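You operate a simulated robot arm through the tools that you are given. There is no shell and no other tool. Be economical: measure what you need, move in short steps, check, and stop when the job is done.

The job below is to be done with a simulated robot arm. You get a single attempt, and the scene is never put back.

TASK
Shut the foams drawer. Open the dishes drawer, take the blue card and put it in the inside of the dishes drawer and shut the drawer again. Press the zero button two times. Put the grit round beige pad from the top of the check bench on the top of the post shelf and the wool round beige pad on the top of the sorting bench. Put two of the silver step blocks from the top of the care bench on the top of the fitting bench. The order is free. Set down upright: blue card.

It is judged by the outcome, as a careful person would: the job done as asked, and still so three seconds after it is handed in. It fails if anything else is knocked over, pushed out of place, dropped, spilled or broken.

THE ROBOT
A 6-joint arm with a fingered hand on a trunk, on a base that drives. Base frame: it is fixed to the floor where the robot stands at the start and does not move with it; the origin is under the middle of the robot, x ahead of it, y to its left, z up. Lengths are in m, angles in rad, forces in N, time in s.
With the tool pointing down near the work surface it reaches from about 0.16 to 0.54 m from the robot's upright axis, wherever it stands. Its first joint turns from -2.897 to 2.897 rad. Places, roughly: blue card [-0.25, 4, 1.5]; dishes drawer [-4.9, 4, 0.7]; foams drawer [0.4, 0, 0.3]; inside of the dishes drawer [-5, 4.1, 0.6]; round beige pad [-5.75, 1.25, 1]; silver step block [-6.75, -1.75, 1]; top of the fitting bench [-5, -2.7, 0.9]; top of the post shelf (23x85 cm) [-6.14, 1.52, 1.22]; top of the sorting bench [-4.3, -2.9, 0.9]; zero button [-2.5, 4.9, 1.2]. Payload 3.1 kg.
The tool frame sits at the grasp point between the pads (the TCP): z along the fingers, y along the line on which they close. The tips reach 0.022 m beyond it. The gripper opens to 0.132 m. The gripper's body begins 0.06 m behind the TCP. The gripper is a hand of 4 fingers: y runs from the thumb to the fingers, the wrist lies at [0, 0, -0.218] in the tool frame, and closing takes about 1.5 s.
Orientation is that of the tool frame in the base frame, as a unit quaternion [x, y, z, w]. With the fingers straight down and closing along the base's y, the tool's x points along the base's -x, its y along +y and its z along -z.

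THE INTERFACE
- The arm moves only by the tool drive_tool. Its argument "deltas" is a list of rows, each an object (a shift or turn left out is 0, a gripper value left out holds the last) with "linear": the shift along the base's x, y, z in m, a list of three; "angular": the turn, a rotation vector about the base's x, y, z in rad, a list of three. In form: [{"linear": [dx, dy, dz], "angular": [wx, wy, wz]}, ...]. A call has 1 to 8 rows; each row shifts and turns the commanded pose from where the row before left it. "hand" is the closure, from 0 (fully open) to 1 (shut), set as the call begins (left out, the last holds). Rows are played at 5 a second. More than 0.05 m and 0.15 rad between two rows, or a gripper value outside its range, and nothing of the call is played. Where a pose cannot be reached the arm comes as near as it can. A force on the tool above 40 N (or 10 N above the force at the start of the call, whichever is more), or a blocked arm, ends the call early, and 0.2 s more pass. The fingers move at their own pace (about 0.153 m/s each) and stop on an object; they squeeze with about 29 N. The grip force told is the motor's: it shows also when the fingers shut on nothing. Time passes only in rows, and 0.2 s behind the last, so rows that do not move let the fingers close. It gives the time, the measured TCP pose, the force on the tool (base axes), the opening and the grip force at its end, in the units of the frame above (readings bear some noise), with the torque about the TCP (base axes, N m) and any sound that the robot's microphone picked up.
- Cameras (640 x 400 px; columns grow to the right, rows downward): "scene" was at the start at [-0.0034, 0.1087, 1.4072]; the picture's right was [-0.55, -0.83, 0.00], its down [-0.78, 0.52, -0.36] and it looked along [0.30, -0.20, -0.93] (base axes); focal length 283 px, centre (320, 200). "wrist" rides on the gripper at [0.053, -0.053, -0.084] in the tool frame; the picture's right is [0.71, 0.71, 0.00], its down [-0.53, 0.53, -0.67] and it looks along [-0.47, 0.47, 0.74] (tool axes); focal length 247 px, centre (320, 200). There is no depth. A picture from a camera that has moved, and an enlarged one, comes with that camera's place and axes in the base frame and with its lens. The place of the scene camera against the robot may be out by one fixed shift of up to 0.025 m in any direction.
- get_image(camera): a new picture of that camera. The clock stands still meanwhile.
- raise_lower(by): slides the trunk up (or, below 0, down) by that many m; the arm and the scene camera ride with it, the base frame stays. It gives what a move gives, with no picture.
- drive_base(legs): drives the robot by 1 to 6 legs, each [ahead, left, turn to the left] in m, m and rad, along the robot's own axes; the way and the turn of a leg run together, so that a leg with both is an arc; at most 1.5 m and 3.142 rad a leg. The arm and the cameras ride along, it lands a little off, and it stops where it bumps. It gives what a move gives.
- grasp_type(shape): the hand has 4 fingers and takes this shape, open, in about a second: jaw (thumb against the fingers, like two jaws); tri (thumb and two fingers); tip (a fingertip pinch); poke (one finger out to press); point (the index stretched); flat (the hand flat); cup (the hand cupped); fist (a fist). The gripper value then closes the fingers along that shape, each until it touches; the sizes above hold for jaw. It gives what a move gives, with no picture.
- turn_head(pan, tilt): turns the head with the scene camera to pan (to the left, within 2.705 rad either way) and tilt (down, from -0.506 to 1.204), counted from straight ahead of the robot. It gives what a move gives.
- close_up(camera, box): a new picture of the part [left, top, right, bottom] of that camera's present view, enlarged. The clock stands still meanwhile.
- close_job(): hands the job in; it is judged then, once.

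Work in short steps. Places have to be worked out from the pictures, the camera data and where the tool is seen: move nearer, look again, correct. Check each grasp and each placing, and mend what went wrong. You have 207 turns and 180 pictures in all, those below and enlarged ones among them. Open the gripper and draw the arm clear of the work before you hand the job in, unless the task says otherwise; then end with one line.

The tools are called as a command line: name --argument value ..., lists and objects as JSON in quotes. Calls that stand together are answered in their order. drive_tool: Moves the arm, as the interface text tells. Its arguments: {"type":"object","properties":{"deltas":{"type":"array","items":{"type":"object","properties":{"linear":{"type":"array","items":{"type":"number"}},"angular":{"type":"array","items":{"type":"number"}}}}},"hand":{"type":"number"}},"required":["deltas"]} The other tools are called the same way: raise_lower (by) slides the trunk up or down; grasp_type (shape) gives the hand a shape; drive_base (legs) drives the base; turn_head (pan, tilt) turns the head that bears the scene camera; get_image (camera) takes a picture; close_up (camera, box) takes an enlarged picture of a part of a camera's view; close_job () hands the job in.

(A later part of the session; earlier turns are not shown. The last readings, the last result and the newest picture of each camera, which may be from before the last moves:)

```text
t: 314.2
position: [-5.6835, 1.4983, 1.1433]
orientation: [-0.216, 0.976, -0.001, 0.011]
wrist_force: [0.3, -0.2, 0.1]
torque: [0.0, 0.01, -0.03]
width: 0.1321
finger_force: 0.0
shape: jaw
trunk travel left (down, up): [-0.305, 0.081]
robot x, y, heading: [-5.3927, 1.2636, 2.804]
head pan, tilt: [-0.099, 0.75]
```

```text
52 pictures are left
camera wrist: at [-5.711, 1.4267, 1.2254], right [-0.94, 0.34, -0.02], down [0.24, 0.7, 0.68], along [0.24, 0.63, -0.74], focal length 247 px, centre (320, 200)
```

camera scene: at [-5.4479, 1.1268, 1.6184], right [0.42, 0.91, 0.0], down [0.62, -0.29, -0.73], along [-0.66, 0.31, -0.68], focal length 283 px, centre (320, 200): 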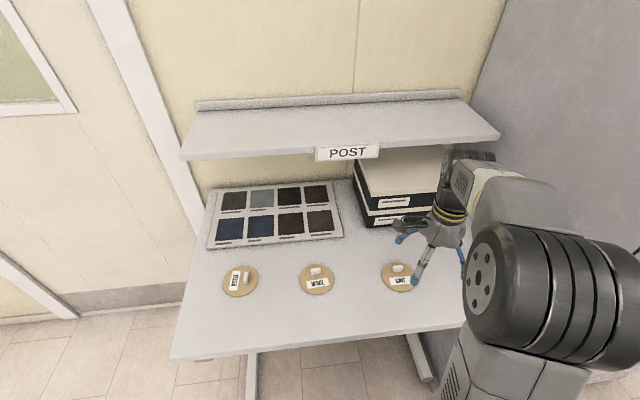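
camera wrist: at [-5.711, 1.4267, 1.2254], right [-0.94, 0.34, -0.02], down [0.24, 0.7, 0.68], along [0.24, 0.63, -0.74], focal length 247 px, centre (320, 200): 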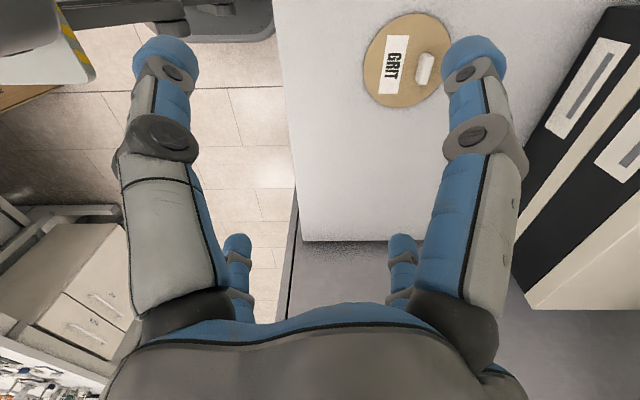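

GRIT knob refined at ≈[-5.786,1.536]; 0.109 m straight ahead. I move over it, descend halfway and verify.

drive_tool --deltas '[{"linear": [-0.034, 0.0127, 0]}, {"linear": [-0.034, 0.0127, 0]}, {"linear": [-0.034, 0.0126, 0]}, {"linear": [0, 0, -0.045]}, {"linear": [0, 0, -0.045]}, {"linear": [0, 0, -0.03]}, {}]' --hand 0.3

get_image --camera "wrist"

close_up --camera "scene" --box '[330, 170, 510, 310]'

```text
t: 315.8
position: [-5.7847, 1.538, 1.0227]
orientation: [-0.217, 0.976, 0.0, 0.01]
wrist_force: [0.1, 0.3, 0.1]
torque: [-0.01, -0.01, 0.02]
width: 0.0927
finger_force: 0.1
shape: jaw
trunk travel left (down, up): [-0.305, 0.081]
robot x, y, heading: [-5.3915, 1.2587, 2.802]
head pan, tilt: [-0.099, 0.75]
```

```text
51 pictures are left
camera wrist: at [-5.8127, 1.4667, 1.1044], right [-0.94, 0.34, -0.02], down [0.24, 0.7, 0.68], along [0.24, 0.63, -0.74], focal length 247 px, centre (320, 200)
```

wrist: 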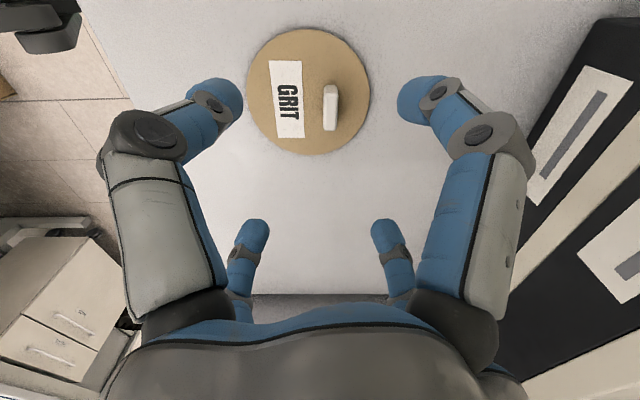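

```text
2.86 times, centred on (420, 240) of scene
camera zoom: at [-5.4478, 1.1268, 1.6184], right [0.42, 0.91, 0.0], down [0.62, -0.29, -0.73], along [-0.66, 0.31, -0.68], focal length 809 px, centre (34, 86)
```

zoom: 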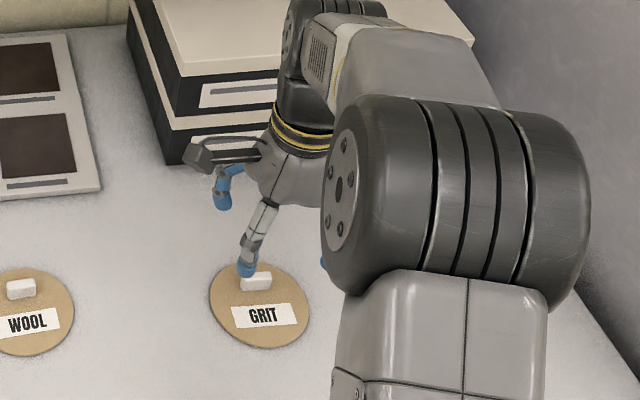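

Aligned to within 7 mm. I correct, descend to z≈0.932 and watch force.

drive_tool --deltas '[{"linear": [-0.006, 0.001, -0.03]}, {"linear": [0, 0, -0.03]}, {"linear": [0, 0, -0.02]}, {"linear": [0, 0, -0.008]}, {}]' --hand 0.55

get_image --camera "wrist"

```text
t: 317.0
position: [-5.79, 1.5369, 0.9352]
orientation: [-0.218, 0.976, 0.0, 0.011]
wrist_force: [0.1, -0.5, -1.1]
torque: [-0.05, 0.01, 0.03]
width: 0.0595
finger_force: 0.1
shape: jaw
trunk travel left (down, up): [-0.305, 0.081]
robot x, y, heading: [-5.3897, 1.258, 2.803]
head pan, tilt: [-0.099, 0.75]
```

```text
49 pictures are left
camera wrist: at [-5.8176, 1.4663, 1.017], right [-0.94, 0.34, -0.02], down [0.24, 0.7, 0.68], along [0.24, 0.63, -0.74], focal length 247 px, centre (320, 200)
```

wrist: 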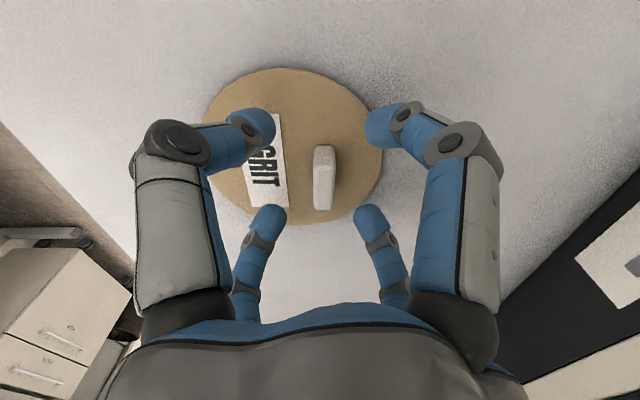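

Knob is centred between the fingertips. Lower 6 mm and close.

drive_tool --deltas '[{"linear": [0, 0, -0.006]}, {}, {}, {}, {}, {}]' --hand 1

drive_tool --deltas '[{"linear": [0, 0, 0.03]}, {"linear": [0, 0, 0.03]}, {}]'

get_image --camera "wrist"

```text
t: 318.4
position: [-5.7899, 1.5376, 0.9305]
orientation: [-0.217, 0.976, 0.0, 0.01]
wrist_force: [-0.4, 0.0, 7.9]
torque: [0.1, 0.12, 0.01]
width: 0.0152
finger_force: 28.4
shape: jaw
trunk travel left (down, up): [-0.305, 0.081]
robot x, y, heading: [-5.3874, 1.2606, 2.806]
head pan, tilt: [-0.099, 0.75]
```

```text
t: 319.2
position: [-5.7906, 1.5353, 0.9894]
orientation: [-0.218, 0.976, 0.0, 0.011]
wrist_force: [-1.0, 0.2, 0.6]
torque: [0.01, 0.01, 0.0]
width: 0.0149
finger_force: 28.9
shape: jaw
trunk travel left (down, up): [-0.305, 0.081]
robot x, y, heading: [-5.3899, 1.2593, 2.811]
head pan, tilt: [-0.099, 0.75]
```

```text
48 pictures are left
camera wrist: at [-5.8175, 1.4641, 1.0713], right [-0.94, 0.34, -0.02], down [0.24, 0.7, 0.68], along [0.24, 0.63, -0.74], focal length 247 px, centre (320, 200)
```

wrist: 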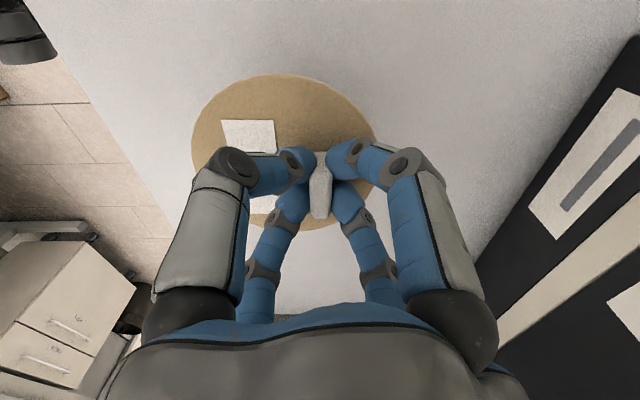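

GRIT is held. Shelf spans b≈−6.155…−6.39 (z≈1.22). I raise the pad to z≈1.31 in front of the shelf, then look.

raise_lower --by 0.08

drive_tool --deltas '[{"linear": [0, 0, 0.045]}, {"linear": [0, 0, 0.045]}, {"linear": [0, 0, 0.045]}, {"linear": [0, 0, 0.045]}, {"linear": [0, 0, 0.045]}, {"linear": [0, 0, 0.015]}, {}]'

drive_base --legs '[[0.18, 0, 0.01]]'

get_image --camera "scene"

get_image --camera "wrist"

```text
t: 320.3
position: [-5.7911, 1.536, 1.0702]
orientation: [-0.217, 0.976, 0.0, 0.01]
wrist_force: [0.0, 0.5, -0.3]
torque: [0.02, -0.01, 0.02]
width: 0.0153
finger_force: 28.9
shape: jaw
trunk travel left (down, up): [-0.385, 0.001]
robot x, y, heading: [-5.3909, 1.2578, 2.805]
head pan, tilt: [-0.099, 0.75]
```

```text
t: 321.9
position: [-5.7906, 1.5341, 1.3101]
orientation: [-0.217, 0.976, 0.0, 0.011]
wrist_force: [-0.1, -0.4, -0.4]
torque: [0.03, 0.03, 0.0]
width: 0.0146
finger_force: 29.2
shape: jaw
trunk travel left (down, up): [-0.385, 0.001]
robot x, y, heading: [-5.3928, 1.2598, 2.809]
head pan, tilt: [-0.099, 0.75]
```

```text
t: 323.4
position: [-5.9625, 1.5871, 1.309]
orientation: [-0.224, 0.975, 0.0, 0.011]
wrist_force: [-0.2, 0.1, -0.7]
torque: [0.01, 0.0, 0.0]
width: 0.015
finger_force: 29.3
shape: jaw
trunk travel left (down, up): [-0.385, 0.001]
robot x, y, heading: [-5.5535, 1.3179, 2.822]
head pan, tilt: [-0.099, 0.75]
```

```text
47 pictures are left
camera scene: at [-5.6144, 1.1833, 1.6982], right [0.41, 0.91, 0.0], down [0.62, -0.28, -0.73], along [-0.67, 0.3, -0.68], focal length 283 px, centre (320, 200)
```

scene: 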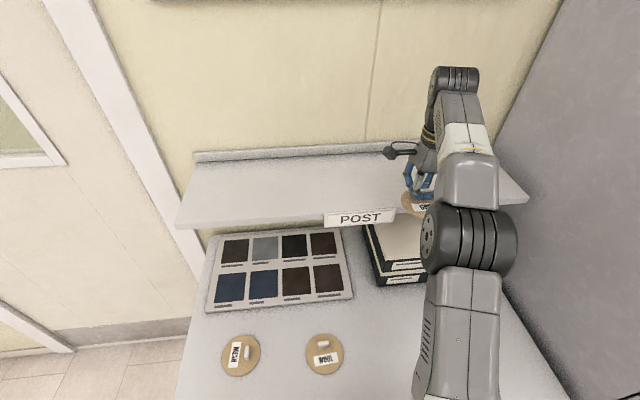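

```text
46 pictures are left
camera wrist: at [-5.988, 1.5149, 1.3907], right [-0.94, 0.33, -0.02], down [0.23, 0.7, 0.68], along [0.23, 0.63, -0.74], focal length 247 px, centre (320, 200)
```

wrist: 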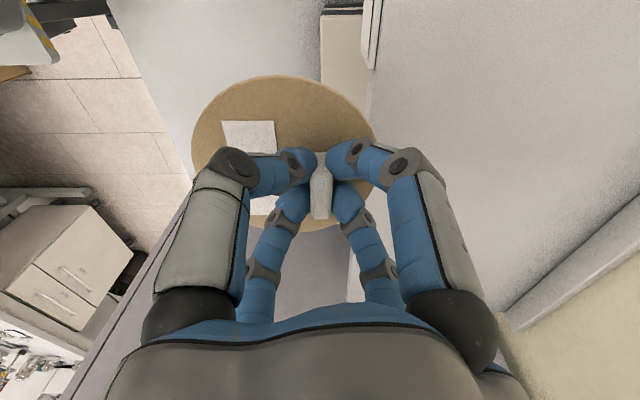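

The shelf front edge is at b≈−6.18; TCP at −6.154. I go 0.106 m further in over the shelf (base 0.04 + arm 0.066).

drive_base --legs '[[0.04, 0, 0]]'

drive_tool --deltas '[{"linear": [-0.0313, 0.0106, 0]}, {"linear": [-0.0313, 0.0106, 0]}, {}]'

get_image --camera "wrist"

close_up --camera "scene" --box '[320, 100, 540, 260]'

```text
t: 324.3
position: [-5.9971, 1.5988, 1.3082]
orientation: [-0.224, 0.974, 0.0, 0.01]
wrist_force: [0.0, -1.1, 0.0]
torque: [0.03, 0.0, 0.0]
width: 0.0147
finger_force: 28.8
shape: jaw
trunk travel left (down, up): [-0.385, 0.001]
robot x, y, heading: [-5.5928, 1.3277, 2.826]
head pan, tilt: [-0.099, 0.75]
```

```text
t: 325.1
position: [-6.0222, 1.5993, 1.2916]
orientation: [-0.224, 0.975, 0.0, 0.01]
wrist_force: [0.0, 0.7, -0.4]
torque: [0.02, 0.0, -0.02]
width: 0.0147
finger_force: 28.8
shape: jaw
out of reach, approached as far as the arm can: row 1, 2
trunk travel left (down, up): [-0.385, 0.001]
robot x, y, heading: [-5.5942, 1.326, 2.82]
head pan, tilt: [-0.099, 0.75]
```

```text
45 pictures are left
camera wrist: at [-6.0486, 1.5275, 1.3735], right [-0.94, 0.33, -0.02], down [0.23, 0.7, 0.68], along [0.23, 0.63, -0.74], focal length 247 px, centre (320, 200)
```

wrist: 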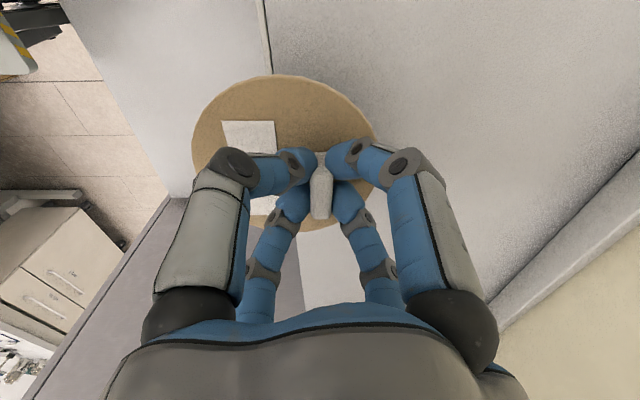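

```text
2.50 times, centred on (430, 180) of scene
camera zoom: at [-5.6512, 1.196, 1.6983], right [0.41, 0.91, 0.0], down [0.62, -0.28, -0.73], along [-0.67, 0.3, -0.68], focal length 708 px, centre (45, 250)
```

zoom: 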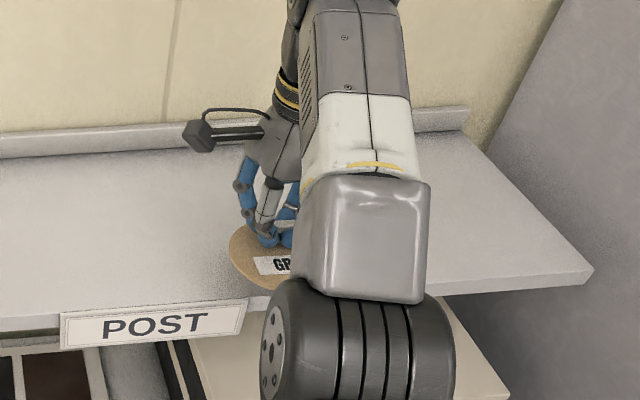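

Reach is limiting: disc centre only ≈1 cm past the edge. I add 3 cm base, tilt the tool 10° forward and lower slightly while extending.

drive_base --legs '[[0.03, 0, 0]]'

drive_tool --deltas '[{"angular": [0.028, 0.083, 0]}, {"angular": [0.028, 0.083, 0]}, {"linear": [-0.019, 0.006, 0]}, {"linear": [-0.019, 0.006, -0.005]}, {"linear": [-0.019, 0.006, -0.005]}, {}]'

get_image --camera "wrist"

```text
t: 326.1
position: [-6.0334, 1.5997, 1.2988]
orientation: [-0.227, 0.974, 0.004, 0.005]
wrist_force: [-0.4, 0.2, 0.0]
torque: [0.02, 0.01, 0.0]
width: 0.0147
finger_force: 28.7
shape: jaw
trunk travel left (down, up): [-0.385, 0.001]
robot x, y, heading: [-5.6185, 1.3353, 2.823]
head pan, tilt: [-0.099, 0.75]
stopped in leg 1: the robot was blocked; the commanded pose is now the measured one
```

```text
t: 327.5
position: [-6.0472, 1.5994, 1.3398]
orientation: [-0.225, 0.97, 0.05, -0.072]
wrist_force: [-0.7, -0.3, -0.1]
torque: [0.01, 0.03, -0.03]
width: 0.0144
finger_force: 29.3
shape: jaw
out of reach, approached as far as the arm can: row 1, 2, 3, 4, 5
trunk travel left (down, up): [-0.385, 0.001]
robot x, y, heading: [-5.6213, 1.3369, 2.824]
head pan, tilt: [-0.099, 0.75]
```

```text
43 pictures are left
camera wrist: at [-6.0571, 1.5228, 1.4207], right [-0.93, 0.32, 0.17], down [0.35, 0.66, 0.67], along [0.1, 0.68, -0.73], focal length 247 px, centre (320, 200)
```

wrist: 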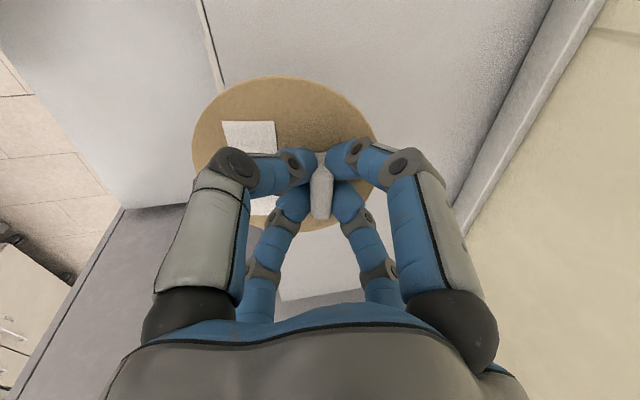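

The base is against the bench. I now lower toward the shelf while pushing ahead, seeing whether reach improves at lower height.

drive_tool --deltas '[{"linear": [0, 0, -0.02]}, {"linear": [0, 0, -0.02]}, {"linear": [-0.0095, 0.003, -0.005]}, {"linear": [-0.0095, 0.003, 0]}, {"linear": [-0.0095, 0.003, 0]}, {}]'

get_image --camera "wrist"

```text
t: 328.9
position: [-6.0732, 1.6079, 1.2945]
orientation: [-0.225, 0.97, 0.05, -0.072]
wrist_force: [0.7, 0.2, -0.1]
torque: [0.01, 0.0, 0.03]
width: 0.0146
finger_force: 28.6
shape: jaw
out of reach, approached as far as the arm can: row 5
trunk travel left (down, up): [-0.385, 0.001]
robot x, y, heading: [-5.6188, 1.3383, 2.825]
head pan, tilt: [-0.099, 0.75]
```

```text
42 pictures are left
camera wrist: at [-6.0851, 1.5306, 1.3742], right [-0.93, 0.32, 0.17], down [0.35, 0.66, 0.67], along [0.1, 0.68, -0.73], focal length 247 px, centre (320, 200)
```

wrist: 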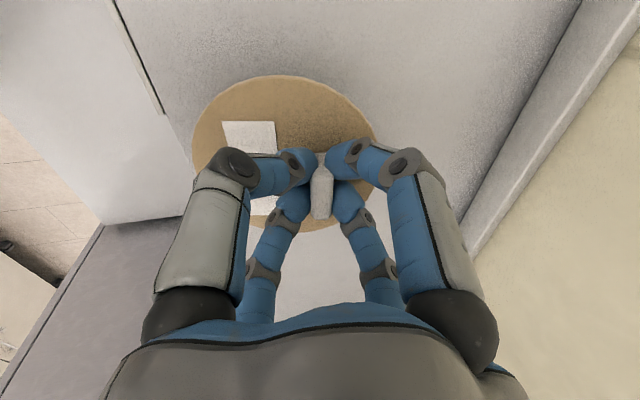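

Disc is just over the shelf now; lower while pushing 2 cm further in.

drive_tool --deltas '[{"linear": [-0.0095, 0.003, -0.01]}, {"linear": [-0.0095, 0.003, -0.006]}, {}]'

get_image --camera "wrist"

close_up --camera "scene" --box '[320, 100, 540, 260]'

```text
t: 329.7
position: [-6.0858, 1.6095, 1.2733]
orientation: [-0.225, 0.97, 0.05, -0.072]
wrist_force: [-0.3, 0.0, 0.4]
torque: [0.02, 0.03, 0.0]
width: 0.0145
finger_force: 28.9
shape: jaw
out of reach, approached as far as the arm can: row 1, 2
trunk travel left (down, up): [-0.385, 0.001]
robot x, y, heading: [-5.6208, 1.3388, 2.822]
head pan, tilt: [-0.099, 0.75]
```

```text
41 pictures are left
camera wrist: at [-6.0957, 1.5314, 1.3535], right [-0.93, 0.32, 0.17], down [0.35, 0.66, 0.67], along [0.1, 0.68, -0.73], focal length 247 px, centre (320, 200)
```

wrist: 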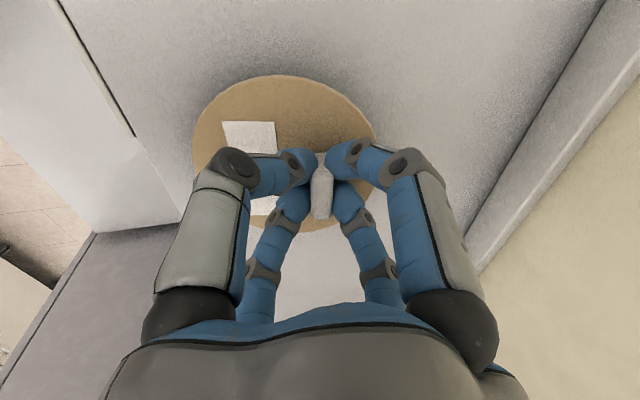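

```text
2.50 times, centred on (430, 180) of scene
camera zoom: at [-5.6504, 1.1954, 1.6984], right [0.4, 0.91, 0.0], down [0.61, -0.27, -0.74], along [-0.68, 0.3, -0.67], focal length 708 px, centre (45, 250)
```

zoom: 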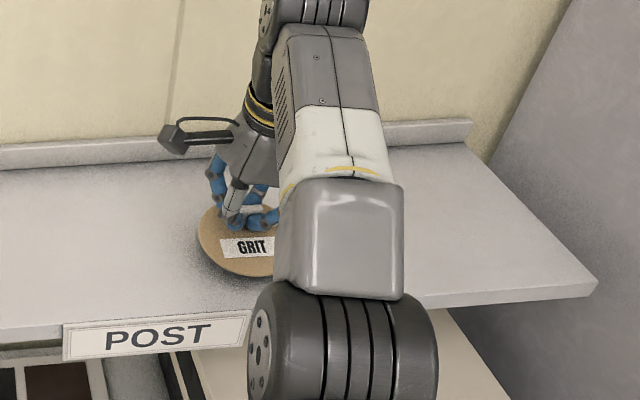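

Now fully over the shelf with margin. I lower until contact.

drive_tool --deltas '[{"linear": [0, 0, -0.006]}, {"linear": [0, 0, -0.006]}, {}]'

```text
t: 330.5
position: [-6.0848, 1.6085, 1.2609]
orientation: [-0.225, 0.97, 0.05, -0.071]
wrist_force: [0.5, -0.7, 0.8]
torque: [0.01, 0.02, -0.01]
width: 0.0146
finger_force: 28.7
shape: jaw
trunk travel left (down, up): [-0.385, 0.001]
robot x, y, heading: [-5.624, 1.3363, 2.822]
head pan, tilt: [-0.099, 0.75]
```

drive_tool --deltas '[{"linear": [0, 0, -0.005]}, {"linear": [0, 0, -0.005]}, {"linear": [0, 0, -0.005]}, {}]'

close_up --camera "scene" --box '[320, 100, 540, 260]'

```text
t: 331.5
position: [-6.086, 1.6078, 1.2481]
orientation: [-0.225, 0.97, 0.051, -0.072]
wrist_force: [-2.5, -2.3, 21.0]
torque: [-0.13, -0.38, -0.03]
width: 0.0154
finger_force: 28.9
shape: jaw
trunk travel left (down, up): [-0.385, 0.001]
robot x, y, heading: [-5.6194, 1.336, 2.825]
head pan, tilt: [-0.099, 0.75]
```

```text
2.50 times, centred on (430, 180) of scene
camera zoom: at [-5.6503, 1.1952, 1.6985], right [0.4, 0.91, 0.0], down [0.61, -0.27, -0.74], along [-0.68, 0.3, -0.67], focal length 708 px, centre (45, 250)
```

zoom: 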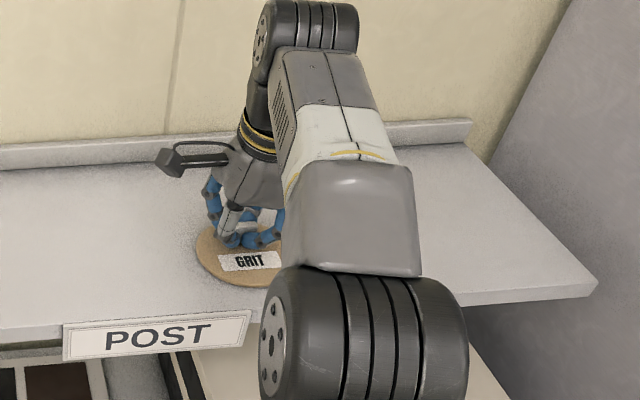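

Contact (21 N): the pad is on the shelf, nearly flat. I release and lift straight up, then look.

drive_tool --deltas '[{"linear": [0, 0, 0.004]}, {}, {}, {"linear": [0, 0, 0.03]}, {"linear": [0.01, -0.003, 0.03]}, {"linear": [0.02, -0.006, 0.02]}, {}]' --hand 0.45

drive_base --legs '[[-0.3, 0, 0]]'

get_image --camera "scene"

```text
t: 333.1
position: [-6.0479, 1.5964, 1.327]
orientation: [-0.225, 0.971, 0.05, -0.072]
wrist_force: [-0.3, 0.9, 1.1]
torque: [0.01, -0.01, 0.0]
width: 0.072
finger_force: 0.1
shape: jaw
out of reach, approached as far as the arm can: row 5
trunk travel left (down, up): [-0.385, 0.001]
robot x, y, heading: [-5.6215, 1.3355, 2.822]
head pan, tilt: [-0.099, 0.75]
```

```text
t: 335.2
position: [-5.7825, 1.509, 1.3178]
orientation: [-0.224, 0.971, 0.047, -0.064]
wrist_force: [0.6, -0.2, 0.2]
torque: [-0.02, 0.0, 0.01]
width: 0.0721
finger_force: 0.0
shape: jaw
trunk travel left (down, up): [-0.385, 0.001]
robot x, y, heading: [-5.3387, 1.2437, 2.824]
head pan, tilt: [-0.099, 0.75]
```

```text
38 pictures are left
camera scene: at [-5.3917, 1.1105, 1.6982], right [0.41, 0.91, 0.0], down [0.62, -0.28, -0.73], along [-0.67, 0.3, -0.68], focal length 283 px, centre (320, 200)
```

scene: 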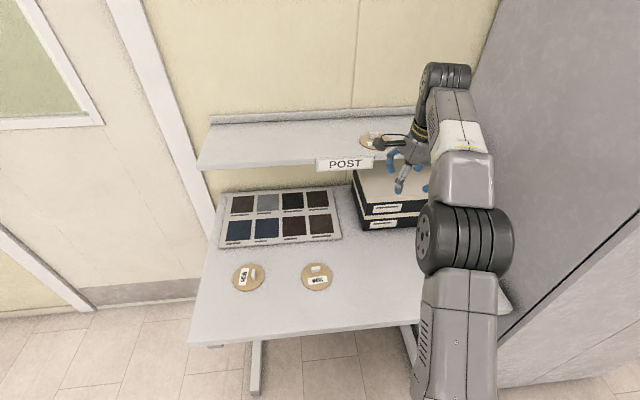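

GRIT is resting on the POST shelf. Next WOOL (knob ≈[-5.872,1.317]): I untilt, retract, shift left 0.21, lower, and approach.

drive_tool --deltas '[{"linear": [0.033, -0.011, 0], "angular": [-0.026, -0.076, 0]}, {"linear": [0.033, -0.011, 0], "angular": [-0.026, -0.076, 0]}, {"linear": [0.033, -0.011, 0]}, {"linear": [0, 0, -0.05]}, {"linear": [0, 0, -0.05]}, {"linear": [0, 0, -0.05]}, {"linear": [0, 0, -0.05]}, {}]' --hand 0.3

raise_lower --by -0.08

drive_base --legs '[[0, 0.21, 0], [0.12, 0, 0]]'

get_image --camera "wrist"

```text
t: 337.0
position: [-5.6822, 1.4749, 1.1184]
orientation: [-0.225, 0.974, 0.004, 0.003]
wrist_force: [0.1, 0.6, -0.5]
torque: [0.01, 0.01, 0.03]
width: 0.0919
finger_force: 0.1
shape: jaw
trunk travel left (down, up): [-0.385, 0.001]
robot x, y, heading: [-5.335, 1.243, 2.823]
head pan, tilt: [-0.099, 0.75]
```

```text
t: 338.1
position: [-5.6821, 1.4748, 1.0394]
orientation: [-0.225, 0.974, 0.005, 0.004]
wrist_force: [0.3, 0.5, -0.8]
torque: [0.01, -0.02, -0.01]
width: 0.0921
finger_force: 0.0
shape: jaw
trunk travel left (down, up): [-0.305, 0.081]
robot x, y, heading: [-5.3365, 1.2443, 2.822]
head pan, tilt: [-0.099, 0.75]
```

```text
t: 340.6
position: [-5.8646, 1.3138, 1.0383]
orientation: [-0.225, 0.974, 0.003, 0.003]
wrist_force: [-0.5, 0.1, -0.6]
torque: [0.02, -0.01, -0.02]
width: 0.0923
finger_force: 0.1
shape: jaw
trunk travel left (down, up): [-0.305, 0.081]
robot x, y, heading: [-5.5197, 1.0814, 2.825]
head pan, tilt: [-0.099, 0.75]
```

```text
37 pictures are left
camera wrist: at [-5.8893, 1.2421, 1.1202], right [-0.95, 0.33, 0.0], down [0.24, 0.7, 0.68], along [0.22, 0.64, -0.74], focal length 247 px, centre (320, 200)
```

wrist: 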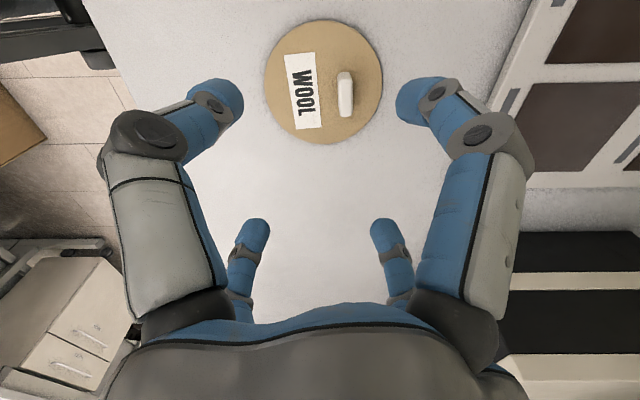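

Knob at [-5.885,1.315]; shift 2 cm and descend to grasp height.

drive_tool --deltas '[{"linear": [-0.019, 0.002, -0.03]}, {"linear": [0, 0, -0.03]}, {"linear": [0, 0, -0.03]}, {"linear": [0, 0, -0.012]}, {}]' --hand 0.55

get_image --camera "wrist"

```text
t: 341.8
position: [-5.8832, 1.3166, 0.9348]
orientation: [-0.225, 0.974, 0.005, 0.004]
wrist_force: [0.6, 0.1, 0.3]
torque: [0.0, -0.02, -0.03]
width: 0.0596
finger_force: 0.0
shape: jaw
trunk travel left (down, up): [-0.305, 0.081]
robot x, y, heading: [-5.5179, 1.0846, 2.825]
head pan, tilt: [-0.099, 0.75]
```

```text
36 pictures are left
camera wrist: at [-5.9079, 1.2439, 1.016], right [-0.95, 0.33, 0.0], down [0.24, 0.7, 0.68], along [0.22, 0.64, -0.74], focal length 247 px, centre (320, 200)
```

wrist: 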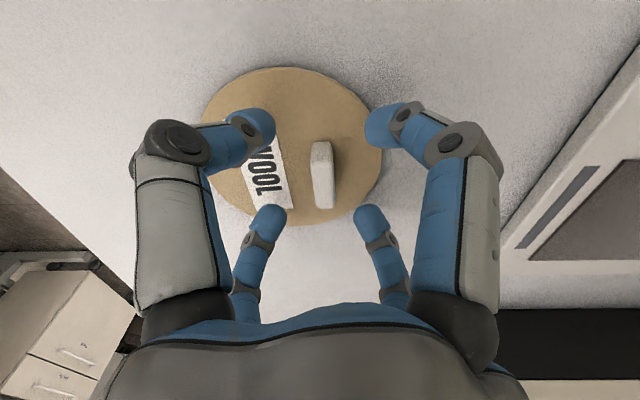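

Centred as with GRIT. Lower 5 mm, close, and lift.

drive_tool --deltas '[{"linear": [0, 0, -0.005]}, {}, {}, {}, {}, {}]' --hand 1

drive_tool --deltas '[{"linear": [0, 0, 0.04]}, {"linear": [0, 0, 0.04]}, {"linear": [0, 0, 0.04]}, {}]'

get_image --camera "wrist"

```text
t: 343.2
position: [-5.8844, 1.3155, 0.9298]
orientation: [-0.225, 0.974, 0.005, 0.003]
wrist_force: [0.2, 0.7, 2.7]
torque: [0.1, 0.08, 0.03]
width: 0.0144
finger_force: 28.8
shape: jaw
trunk travel left (down, up): [-0.305, 0.081]
robot x, y, heading: [-5.5201, 1.0845, 2.819]
head pan, tilt: [-0.099, 0.75]
```

```text
t: 344.2
position: [-5.8834, 1.3168, 1.0514]
orientation: [-0.225, 0.974, 0.004, 0.003]
wrist_force: [0.2, 0.0, 0.6]
torque: [0.04, 0.01, 0.0]
width: 0.0146
finger_force: 29.1
shape: jaw
trunk travel left (down, up): [-0.305, 0.081]
robot x, y, heading: [-5.5223, 1.081, 2.823]
head pan, tilt: [-0.099, 0.75]
```

```text
35 pictures are left
camera wrist: at [-5.9074, 1.2442, 1.1333], right [-0.95, 0.33, 0.0], down [0.24, 0.7, 0.68], along [0.22, 0.64, -0.74], focal length 247 px, centre (320, 200)
```

wrist: 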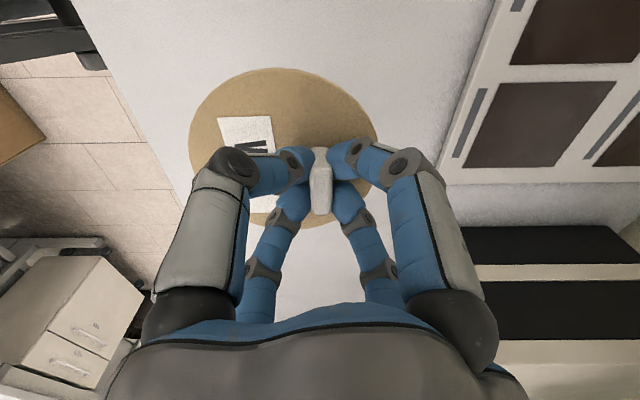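

WOOL is held. I back off and look left (toward −u) for the sorting and fitting benches.

drive_base --legs '[[-0.5, 0, 0], [0, 0, 1.571]]'

turn_head --pan 0.1 --tilt 0.25

get_image --camera "scene"

```text
t: 351.0
position: [-5.2771, 0.5598, 1.0513]
orientation: [0.849, -0.529, -0.006, 0.002]
wrist_force: [0.1, 0.8, -0.4]
torque: [0.01, 0.01, 0.0]
width: 0.0145
finger_force: 29.5
shape: jaw
trunk travel left (down, up): [-0.305, 0.081]
robot x, y, heading: [-5.0432, 0.9231, -1.889]
head pan, tilt: [-0.099, 0.75]
```

```text
t: 351.9
position: [-5.2776, 0.5595, 1.0508]
orientation: [0.848, -0.529, -0.005, 0.0]
wrist_force: [-0.2, 0.7, 0.0]
torque: [0.01, -0.02, 0.03]
width: 0.014
finger_force: 28.8
shape: jaw
trunk travel left (down, up): [-0.305, 0.081]
robot x, y, heading: [-5.0449, 0.9241, -1.887]
head pan, tilt: [0.099, 0.25]
```

```text
34 pictures are left
camera scene: at [-4.8947, 0.8366, 1.6634], right [-0.98, 0.22, 0.0], down [0.05, 0.24, -0.97], along [-0.21, -0.95, -0.25], focal length 283 px, centre (320, 200)
```

scene: 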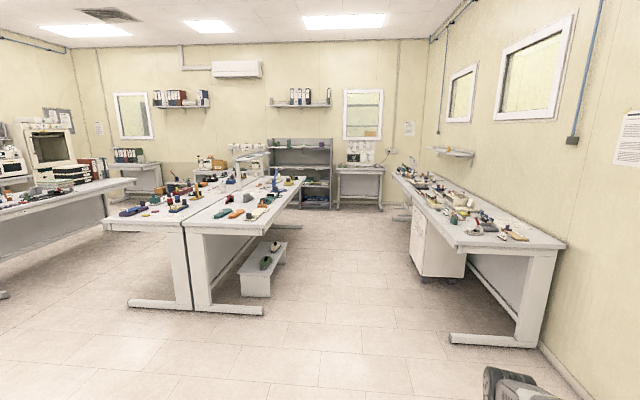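

Left bench is sorting, right is fitting; care bench along the right wall. I zoom on the near ends to find free spots.

close_up --camera "scene" --box '[95, 165, 315, 250]'

close_up --camera "scene" --box '[390, 160, 550, 260]'

```text
2.91 times, centred on (205, 208) of scene
camera zoom: at [-4.8947, 0.8366, 1.6634], right [-0.98, 0.22, 0.0], down [0.05, 0.24, -0.97], along [-0.21, -0.95, -0.25], focal length 823 px, centre (654, 178)
```

zoom: 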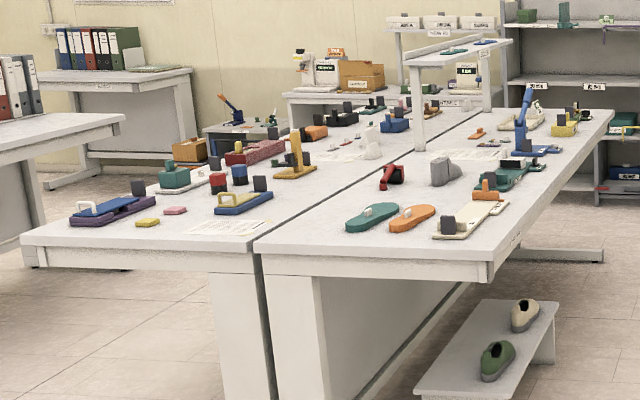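

```text
4.00 times, centred on (470, 210) of scene
camera zoom: at [-4.8947, 0.8366, 1.6634], right [-0.98, 0.22, 0.0], down [0.05, 0.24, -0.97], along [-0.21, -0.95, -0.25], focal length 1132 px, centre (-280, 160)
```

zoom: 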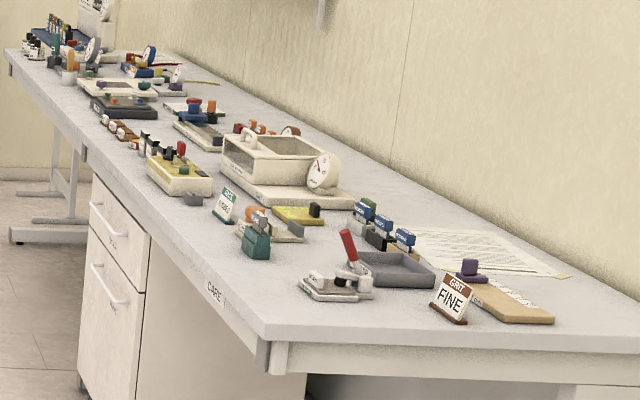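

Free strips exist at the near ends of both benches. I drive ahead 1.3 m and strafe left to face the sorting bench's near end.

drive_base --legs '[[1.3, 0, 0], [0, 1.0, 0], [0, 0.87, 0]]'

turn_head --pan 0.0 --tilt 0.55

get_image --camera "scene"

```text
t: 367.5
position: [-3.9287, -1.2938, 1.0507]
orientation: [0.845, -0.535, -0.005, 0.0]
wrist_force: [-0.2, -0.1, 0.3]
torque: [0.0, -0.01, -0.03]
width: 0.0143
finger_force: 28.7
shape: jaw
trunk travel left (down, up): [-0.305, 0.081]
robot x, y, heading: [-3.6885, -0.9306, -1.904]
head pan, tilt: [0.099, 0.25]
```

```text
t: 368.3
position: [-3.9285, -1.2938, 1.0507]
orientation: [0.845, -0.534, -0.005, 0.0]
wrist_force: [0.7, -0.3, -0.4]
torque: [-0.01, -0.02, 0.01]
width: 0.0143
finger_force: 29.7
shape: jaw
trunk travel left (down, up): [-0.305, 0.081]
robot x, y, heading: [-3.6867, -0.9319, -1.899]
head pan, tilt: [0.0, 0.55]
```

```text
31 pictures are left
camera scene: at [-3.5496, -1.0158, 1.6358], right [-0.95, 0.32, 0.0], down [0.17, 0.49, -0.85], along [-0.28, -0.81, -0.52], focal length 283 px, centre (320, 200)
```

scene: 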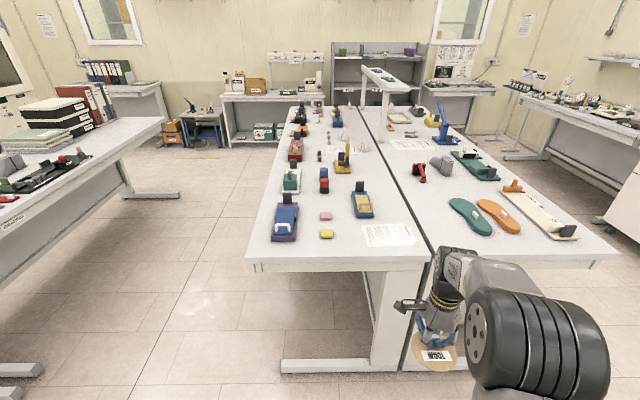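

A free spot lies between the yellow pad and the paper: ≈[-3.965,-1.866]. I drive left 0.15 and ahead 0.45 and check with the wrist camera.

drive_base --legs '[[0, 0.15, 0], [0.45, 0, 0]]'

turn_head --pan 0.0 --tilt 0.8

get_image --camera "scene"

get_image --camera "wrist"

```text
t: 372.0
position: [-3.9313, -1.7643, 1.0511]
orientation: [0.845, -0.535, -0.005, 0.0]
wrist_force: [0.1, 0.7, -0.3]
torque: [-0.03, 0.03, -0.06]
width: 0.0141
finger_force: 28.7
shape: jaw
trunk travel left (down, up): [-0.305, 0.081]
robot x, y, heading: [-3.6935, -1.4052, -1.895]
head pan, tilt: [0.0, 0.55]
```

```text
t: 372.8
position: [-3.9318, -1.7642, 1.0499]
orientation: [0.845, -0.534, -0.005, 0.0]
wrist_force: [0.2, -0.4, 0.7]
torque: [-0.02, 0.02, 0.02]
width: 0.0141
finger_force: 29.0
shape: jaw
trunk travel left (down, up): [-0.305, 0.081]
robot x, y, heading: [-3.693, -1.4045, -1.899]
head pan, tilt: [0.0, 0.799]
```

```text
30 pictures are left
camera scene: at [-3.5502, -1.4777, 1.6144], right [-0.95, 0.32, 0.0], down [0.23, 0.68, -0.7], along [-0.22, -0.66, -0.72], focal length 283 px, centre (320, 200)
```

scene: 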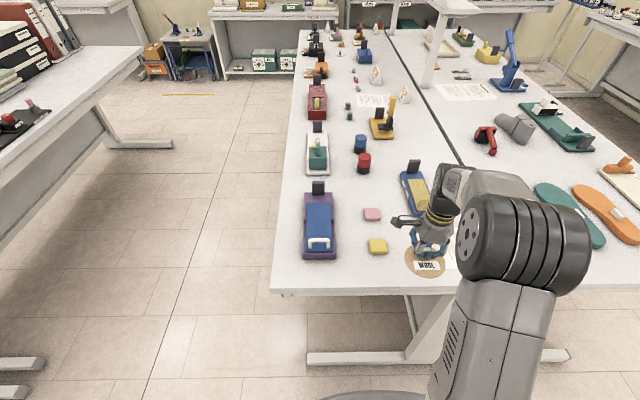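

```text
29 pictures are left
camera wrist: at [-3.8594, -1.7901, 1.1331], right [-0.34, -0.94, 0.0], down [-0.69, 0.25, 0.68], along [-0.64, 0.23, -0.74], focal length 247 px, centre (320, 200)
```

wrist: 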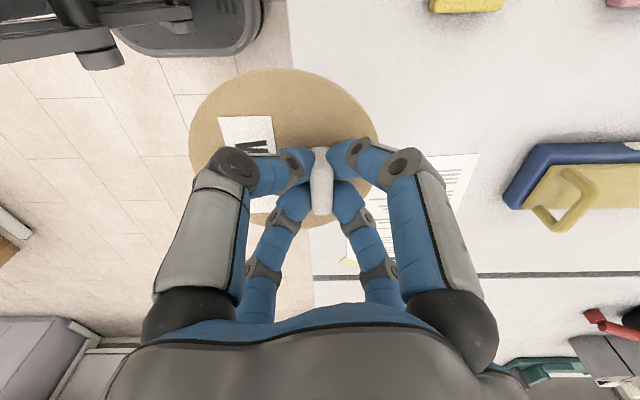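

Chosen spot: disc centre ≈1.5+ cm inside the edge, clear of yellow pad and paper. I move TCP to ≈[-3.973,-1.828] and lower.

drive_tool --deltas '[{"linear": [-0.0205, -0.032, 0]}, {"linear": [-0.0205, -0.032, 0]}, {"linear": [0, 0, -0.04]}, {"linear": [0, 0, -0.04]}, {"linear": [0, 0, -0.02]}, {}]'

get_image --camera "wrist"

```text
t: 374.2
position: [-3.9748, -1.8268, 0.9495]
orientation: [0.845, -0.534, -0.005, 0.0]
wrist_force: [0.6, -0.4, 0.3]
torque: [0.01, 0.01, 0.02]
width: 0.0143
finger_force: 29.3
shape: jaw
trunk travel left (down, up): [-0.305, 0.081]
robot x, y, heading: [-3.6942, -1.4027, -1.897]
head pan, tilt: [0.0, 0.799]
```

```text
28 pictures are left
camera wrist: at [-3.9025, -1.853, 1.0322], right [-0.34, -0.94, 0.0], down [-0.69, 0.25, 0.68], along [-0.64, 0.23, -0.74], focal length 247 px, centre (320, 200)
```

wrist: 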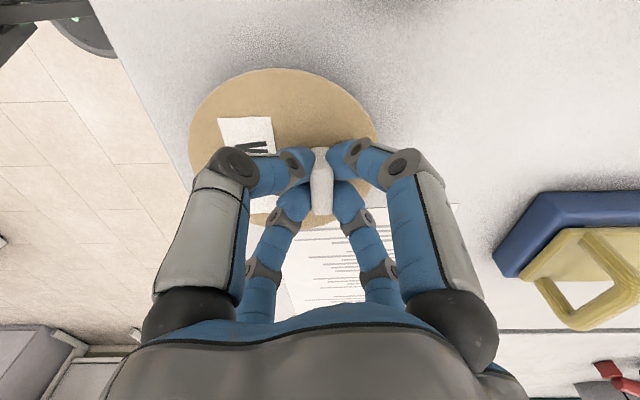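

Good; slight nudge 1 cm further in and lower to contact.

drive_tool --deltas '[{"linear": [-0.003, -0.009, -0.007]}, {"linear": [0, 0, -0.007]}, {"linear": [0, 0, -0.004]}, {"linear": [0, 0, -0.003]}, {}]'

```text
t: 375.4
position: [-3.9761, -1.8371, 0.9301]
orientation: [0.845, -0.535, -0.006, 0.001]
wrist_force: [-0.2, 0.5, 4.8]
torque: [-0.11, 0.14, -0.02]
width: 0.0141
finger_force: 29.0
shape: jaw
trunk travel left (down, up): [-0.305, 0.081]
robot x, y, heading: [-3.6921, -1.3985, -1.908]
head pan, tilt: [0.0, 0.799]
```

Contact at the expected height. I release, lift, back away and check.

drive_tool --deltas '[{}, {}, {}, {"linear": [0, 0, 0.04]}, {"linear": [0, 0, 0.04]}, {"linear": [0, 0, 0.05]}, {"linear": [0, 0, 0.03]}]' --hand 0.45

drive_base --legs '[[-0.45, 0, 0]]'

get_image --camera "scene"

```text
t: 377.0
position: [-3.9746, -1.8349, 1.0886]
orientation: [0.845, -0.534, -0.005, 0.0]
wrist_force: [-0.2, -0.1, 0.4]
torque: [0.0, -0.01, 0.02]
width: 0.0721
finger_force: 0.1
shape: jaw
trunk travel left (down, up): [-0.305, 0.081]
robot x, y, heading: [-3.6946, -1.404, -1.895]
head pan, tilt: [0.0, 0.799]
```

```text
t: 379.7
position: [-3.8326, -1.4143, 1.0874]
orientation: [0.844, -0.536, -0.005, 0.001]
wrist_force: [-0.2, 0.1, -0.2]
torque: [-0.02, 0.01, 0.04]
width: 0.0721
finger_force: 0.1
shape: jaw
trunk travel left (down, up): [-0.305, 0.081]
robot x, y, heading: [-3.5545, -0.982, -1.905]
head pan, tilt: [0.0, 0.799]
```

```text
27 pictures are left
camera scene: at [-3.4061, -1.0575, 1.6144], right [-0.94, 0.33, 0.0], down [0.23, 0.68, -0.7], along [-0.23, -0.66, -0.72], focal length 283 px, centre (320, 200)
```

scene: 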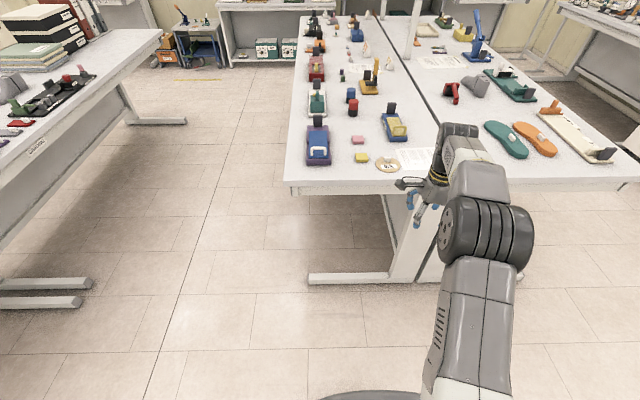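

WOOL is on the sorting bench. Now to the care bench: right 1.9, ahead 1.5, turn right to face it.

drive_base --legs '[[0, -0.95, 0], [0, -0.95, 0], [1.45, 0, 0], [0, 0, -1.571]]'

turn_head --pan 0.15 --tilt 0.5

get_image --camera "scene"

```text
t: 399.9
position: [-6.2627, -1.4559, 1.0887]
orientation: [-0.231, 0.973, 0.004, 0.004]
wrist_force: [-0.1, 0.9, -0.3]
torque: [-0.01, 0.0, 0.03]
width: 0.0722
finger_force: 0.0
shape: jaw
trunk travel left (down, up): [-0.305, 0.081]
robot x, y, heading: [-5.8219, -1.7288, 2.838]
head pan, tilt: [0.0, 0.799]
```

```text
t: 400.7
position: [-6.2627, -1.457, 1.0881]
orientation: [-0.231, 0.973, 0.004, 0.004]
wrist_force: [0.0, -0.5, 0.2]
torque: [0.0, -0.03, -0.01]
width: 0.072
finger_force: 0.1
shape: jaw
trunk travel left (down, up): [-0.305, 0.081]
robot x, y, heading: [-5.8198, -1.7271, 2.836]
head pan, tilt: [0.15, 0.499]
```

```text
26 pictures are left
camera scene: at [-5.8891, -1.8807, 1.6403], right [0.16, 0.99, 0.0], down [0.47, -0.07, -0.88], along [-0.87, 0.14, -0.48], focal length 283 px, centre (320, 200)
```

scene: 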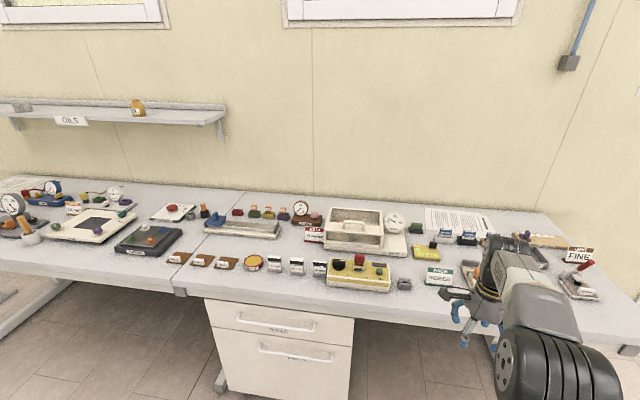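

Three silver-looking blocks at (274–319, 266). I zoom.

close_up --camera "scene" --box '[160, 235, 420, 305]'

```text
2.46 times, centred on (290, 270) of scene
camera zoom: at [-5.8891, -1.8807, 1.6403], right [0.16, 0.99, 0.0], down [0.47, -0.07, -0.88], along [-0.87, 0.14, -0.48], focal length 697 px, centre (394, 28)
```

zoom: 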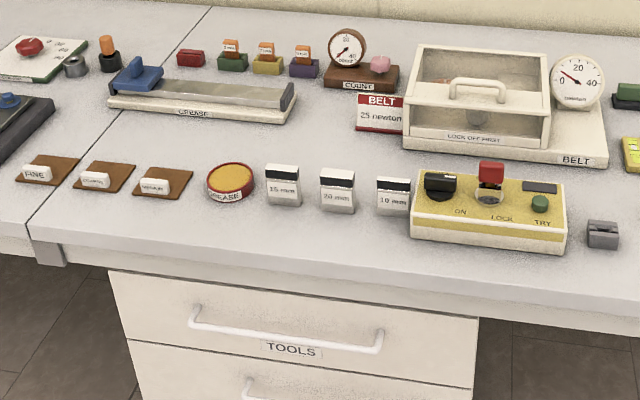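

Silver step blocks 15, 20 and 10 mm. I'll take the 15 and the 20. 15 ≈[-6.75,-1.91], 20 ≈[-6.73,-1.83]. I move over the 15 block.

drive_base --legs '[[0, 0.577, 0], [0.28, 0, 0]]'

get_image --camera "wrist"

```text
t: 405.5
position: [-6.6975, -1.9132, 1.0878]
orientation: [-0.226, 0.974, 0.003, 0.004]
wrist_force: [-0.3, -0.9, 0.2]
torque: [0.03, -0.01, -0.02]
width: 0.0721
finger_force: 0.0
shape: jaw
trunk travel left (down, up): [-0.305, 0.081]
robot x, y, heading: [-6.2599, -2.1927, 2.829]
head pan, tilt: [0.15, 0.499]
```

```text
24 pictures are left
camera wrist: at [-6.7232, -1.9853, 1.1695], right [-0.95, 0.32, 0.0], down [0.24, 0.7, 0.68], along [0.22, 0.64, -0.74], focal length 247 px, centre (320, 200)
```

wrist: 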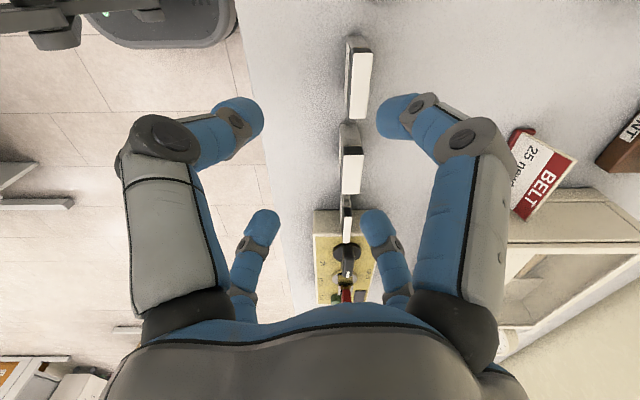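

Block 15 centre ≈[-6.733,-1.910]. I move over it, open a bit, descend partway and verify.

drive_tool --deltas '[{"linear": [-0.0355, 0.003, -0.02]}, {"linear": [0, 0, -0.04]}, {"linear": [0, 0, -0.035]}, {}]' --hand 0.35

get_image --camera "wrist"

```text
t: 406.5
position: [-6.7353, -1.9106, 0.9934]
orientation: [-0.227, 0.974, 0.004, 0.003]
wrist_force: [0.3, -0.6, 0.3]
torque: [-0.01, 0.02, 0.01]
width: 0.0852
finger_force: 0.0
shape: jaw
trunk travel left (down, up): [-0.305, 0.081]
robot x, y, heading: [-6.2579, -2.1872, 2.824]
head pan, tilt: [0.15, 0.499]
```

```text
23 pictures are left
camera wrist: at [-6.7594, -1.9828, 1.0754], right [-0.95, 0.32, 0.0], down [0.24, 0.7, 0.68], along [0.22, 0.64, -0.74], focal length 247 px, centre (320, 200)
```

wrist: 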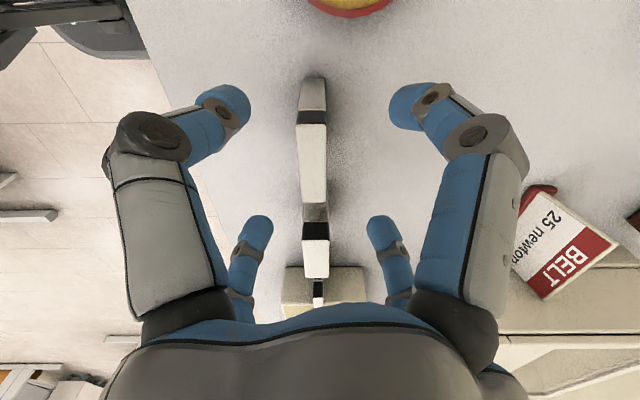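

Centred over block 15 (top z≈0.965). Descend 5 cm, close, lift.

drive_tool --deltas '[{"linear": [0.002, 0, -0.025]}, {"linear": [0, 0, -0.025]}, {}]'

drive_tool --deltas '[{}, {}, {}, {}, {}, {}]' --hand 1

drive_tool --deltas '[{"linear": [0, 0, 0.04]}, {"linear": [0, 0, 0.04]}, {"linear": [0, 0, 0.04]}, {}]'

get_image --camera "wrist"

```text
t: 407.3
position: [-6.7321, -1.91, 0.9433]
orientation: [-0.227, 0.974, 0.004, 0.004]
wrist_force: [-0.4, -0.1, -0.6]
torque: [-0.01, 0.01, 0.0]
width: 0.0851
finger_force: 0.1
shape: jaw
trunk travel left (down, up): [-0.305, 0.081]
robot x, y, heading: [-6.2625, -2.1852, 2.822]
head pan, tilt: [0.15, 0.499]
```

```text
t: 408.7
position: [-6.7326, -1.9102, 0.9431]
orientation: [-0.227, 0.974, 0.004, 0.004]
wrist_force: [0.3, 0.5, 0.3]
torque: [0.0, 0.01, 0.0]
width: 0.0203
finger_force: 28.9
shape: jaw
trunk travel left (down, up): [-0.305, 0.081]
robot x, y, heading: [-6.2615, -2.1934, 2.825]
head pan, tilt: [0.15, 0.499]
```

```text
t: 409.7
position: [-6.7322, -1.9089, 1.062]
orientation: [-0.227, 0.974, 0.004, 0.004]
wrist_force: [0.5, -0.2, -2.8]
torque: [-0.01, 0.03, 0.0]
width: 0.0204
finger_force: 28.7
shape: jaw
trunk travel left (down, up): [-0.305, 0.081]
robot x, y, heading: [-6.2603, -2.1882, 2.826]
head pan, tilt: [0.15, 0.499]
```

```text
22 pictures are left
camera wrist: at [-6.756, -1.9814, 1.1445], right [-0.95, 0.32, 0.0], down [0.24, 0.7, 0.68], along [0.22, 0.64, -0.74], focal length 247 px, centre (320, 200)
```

wrist: 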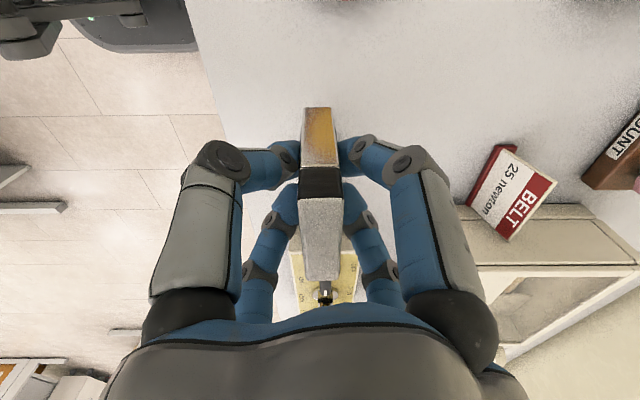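

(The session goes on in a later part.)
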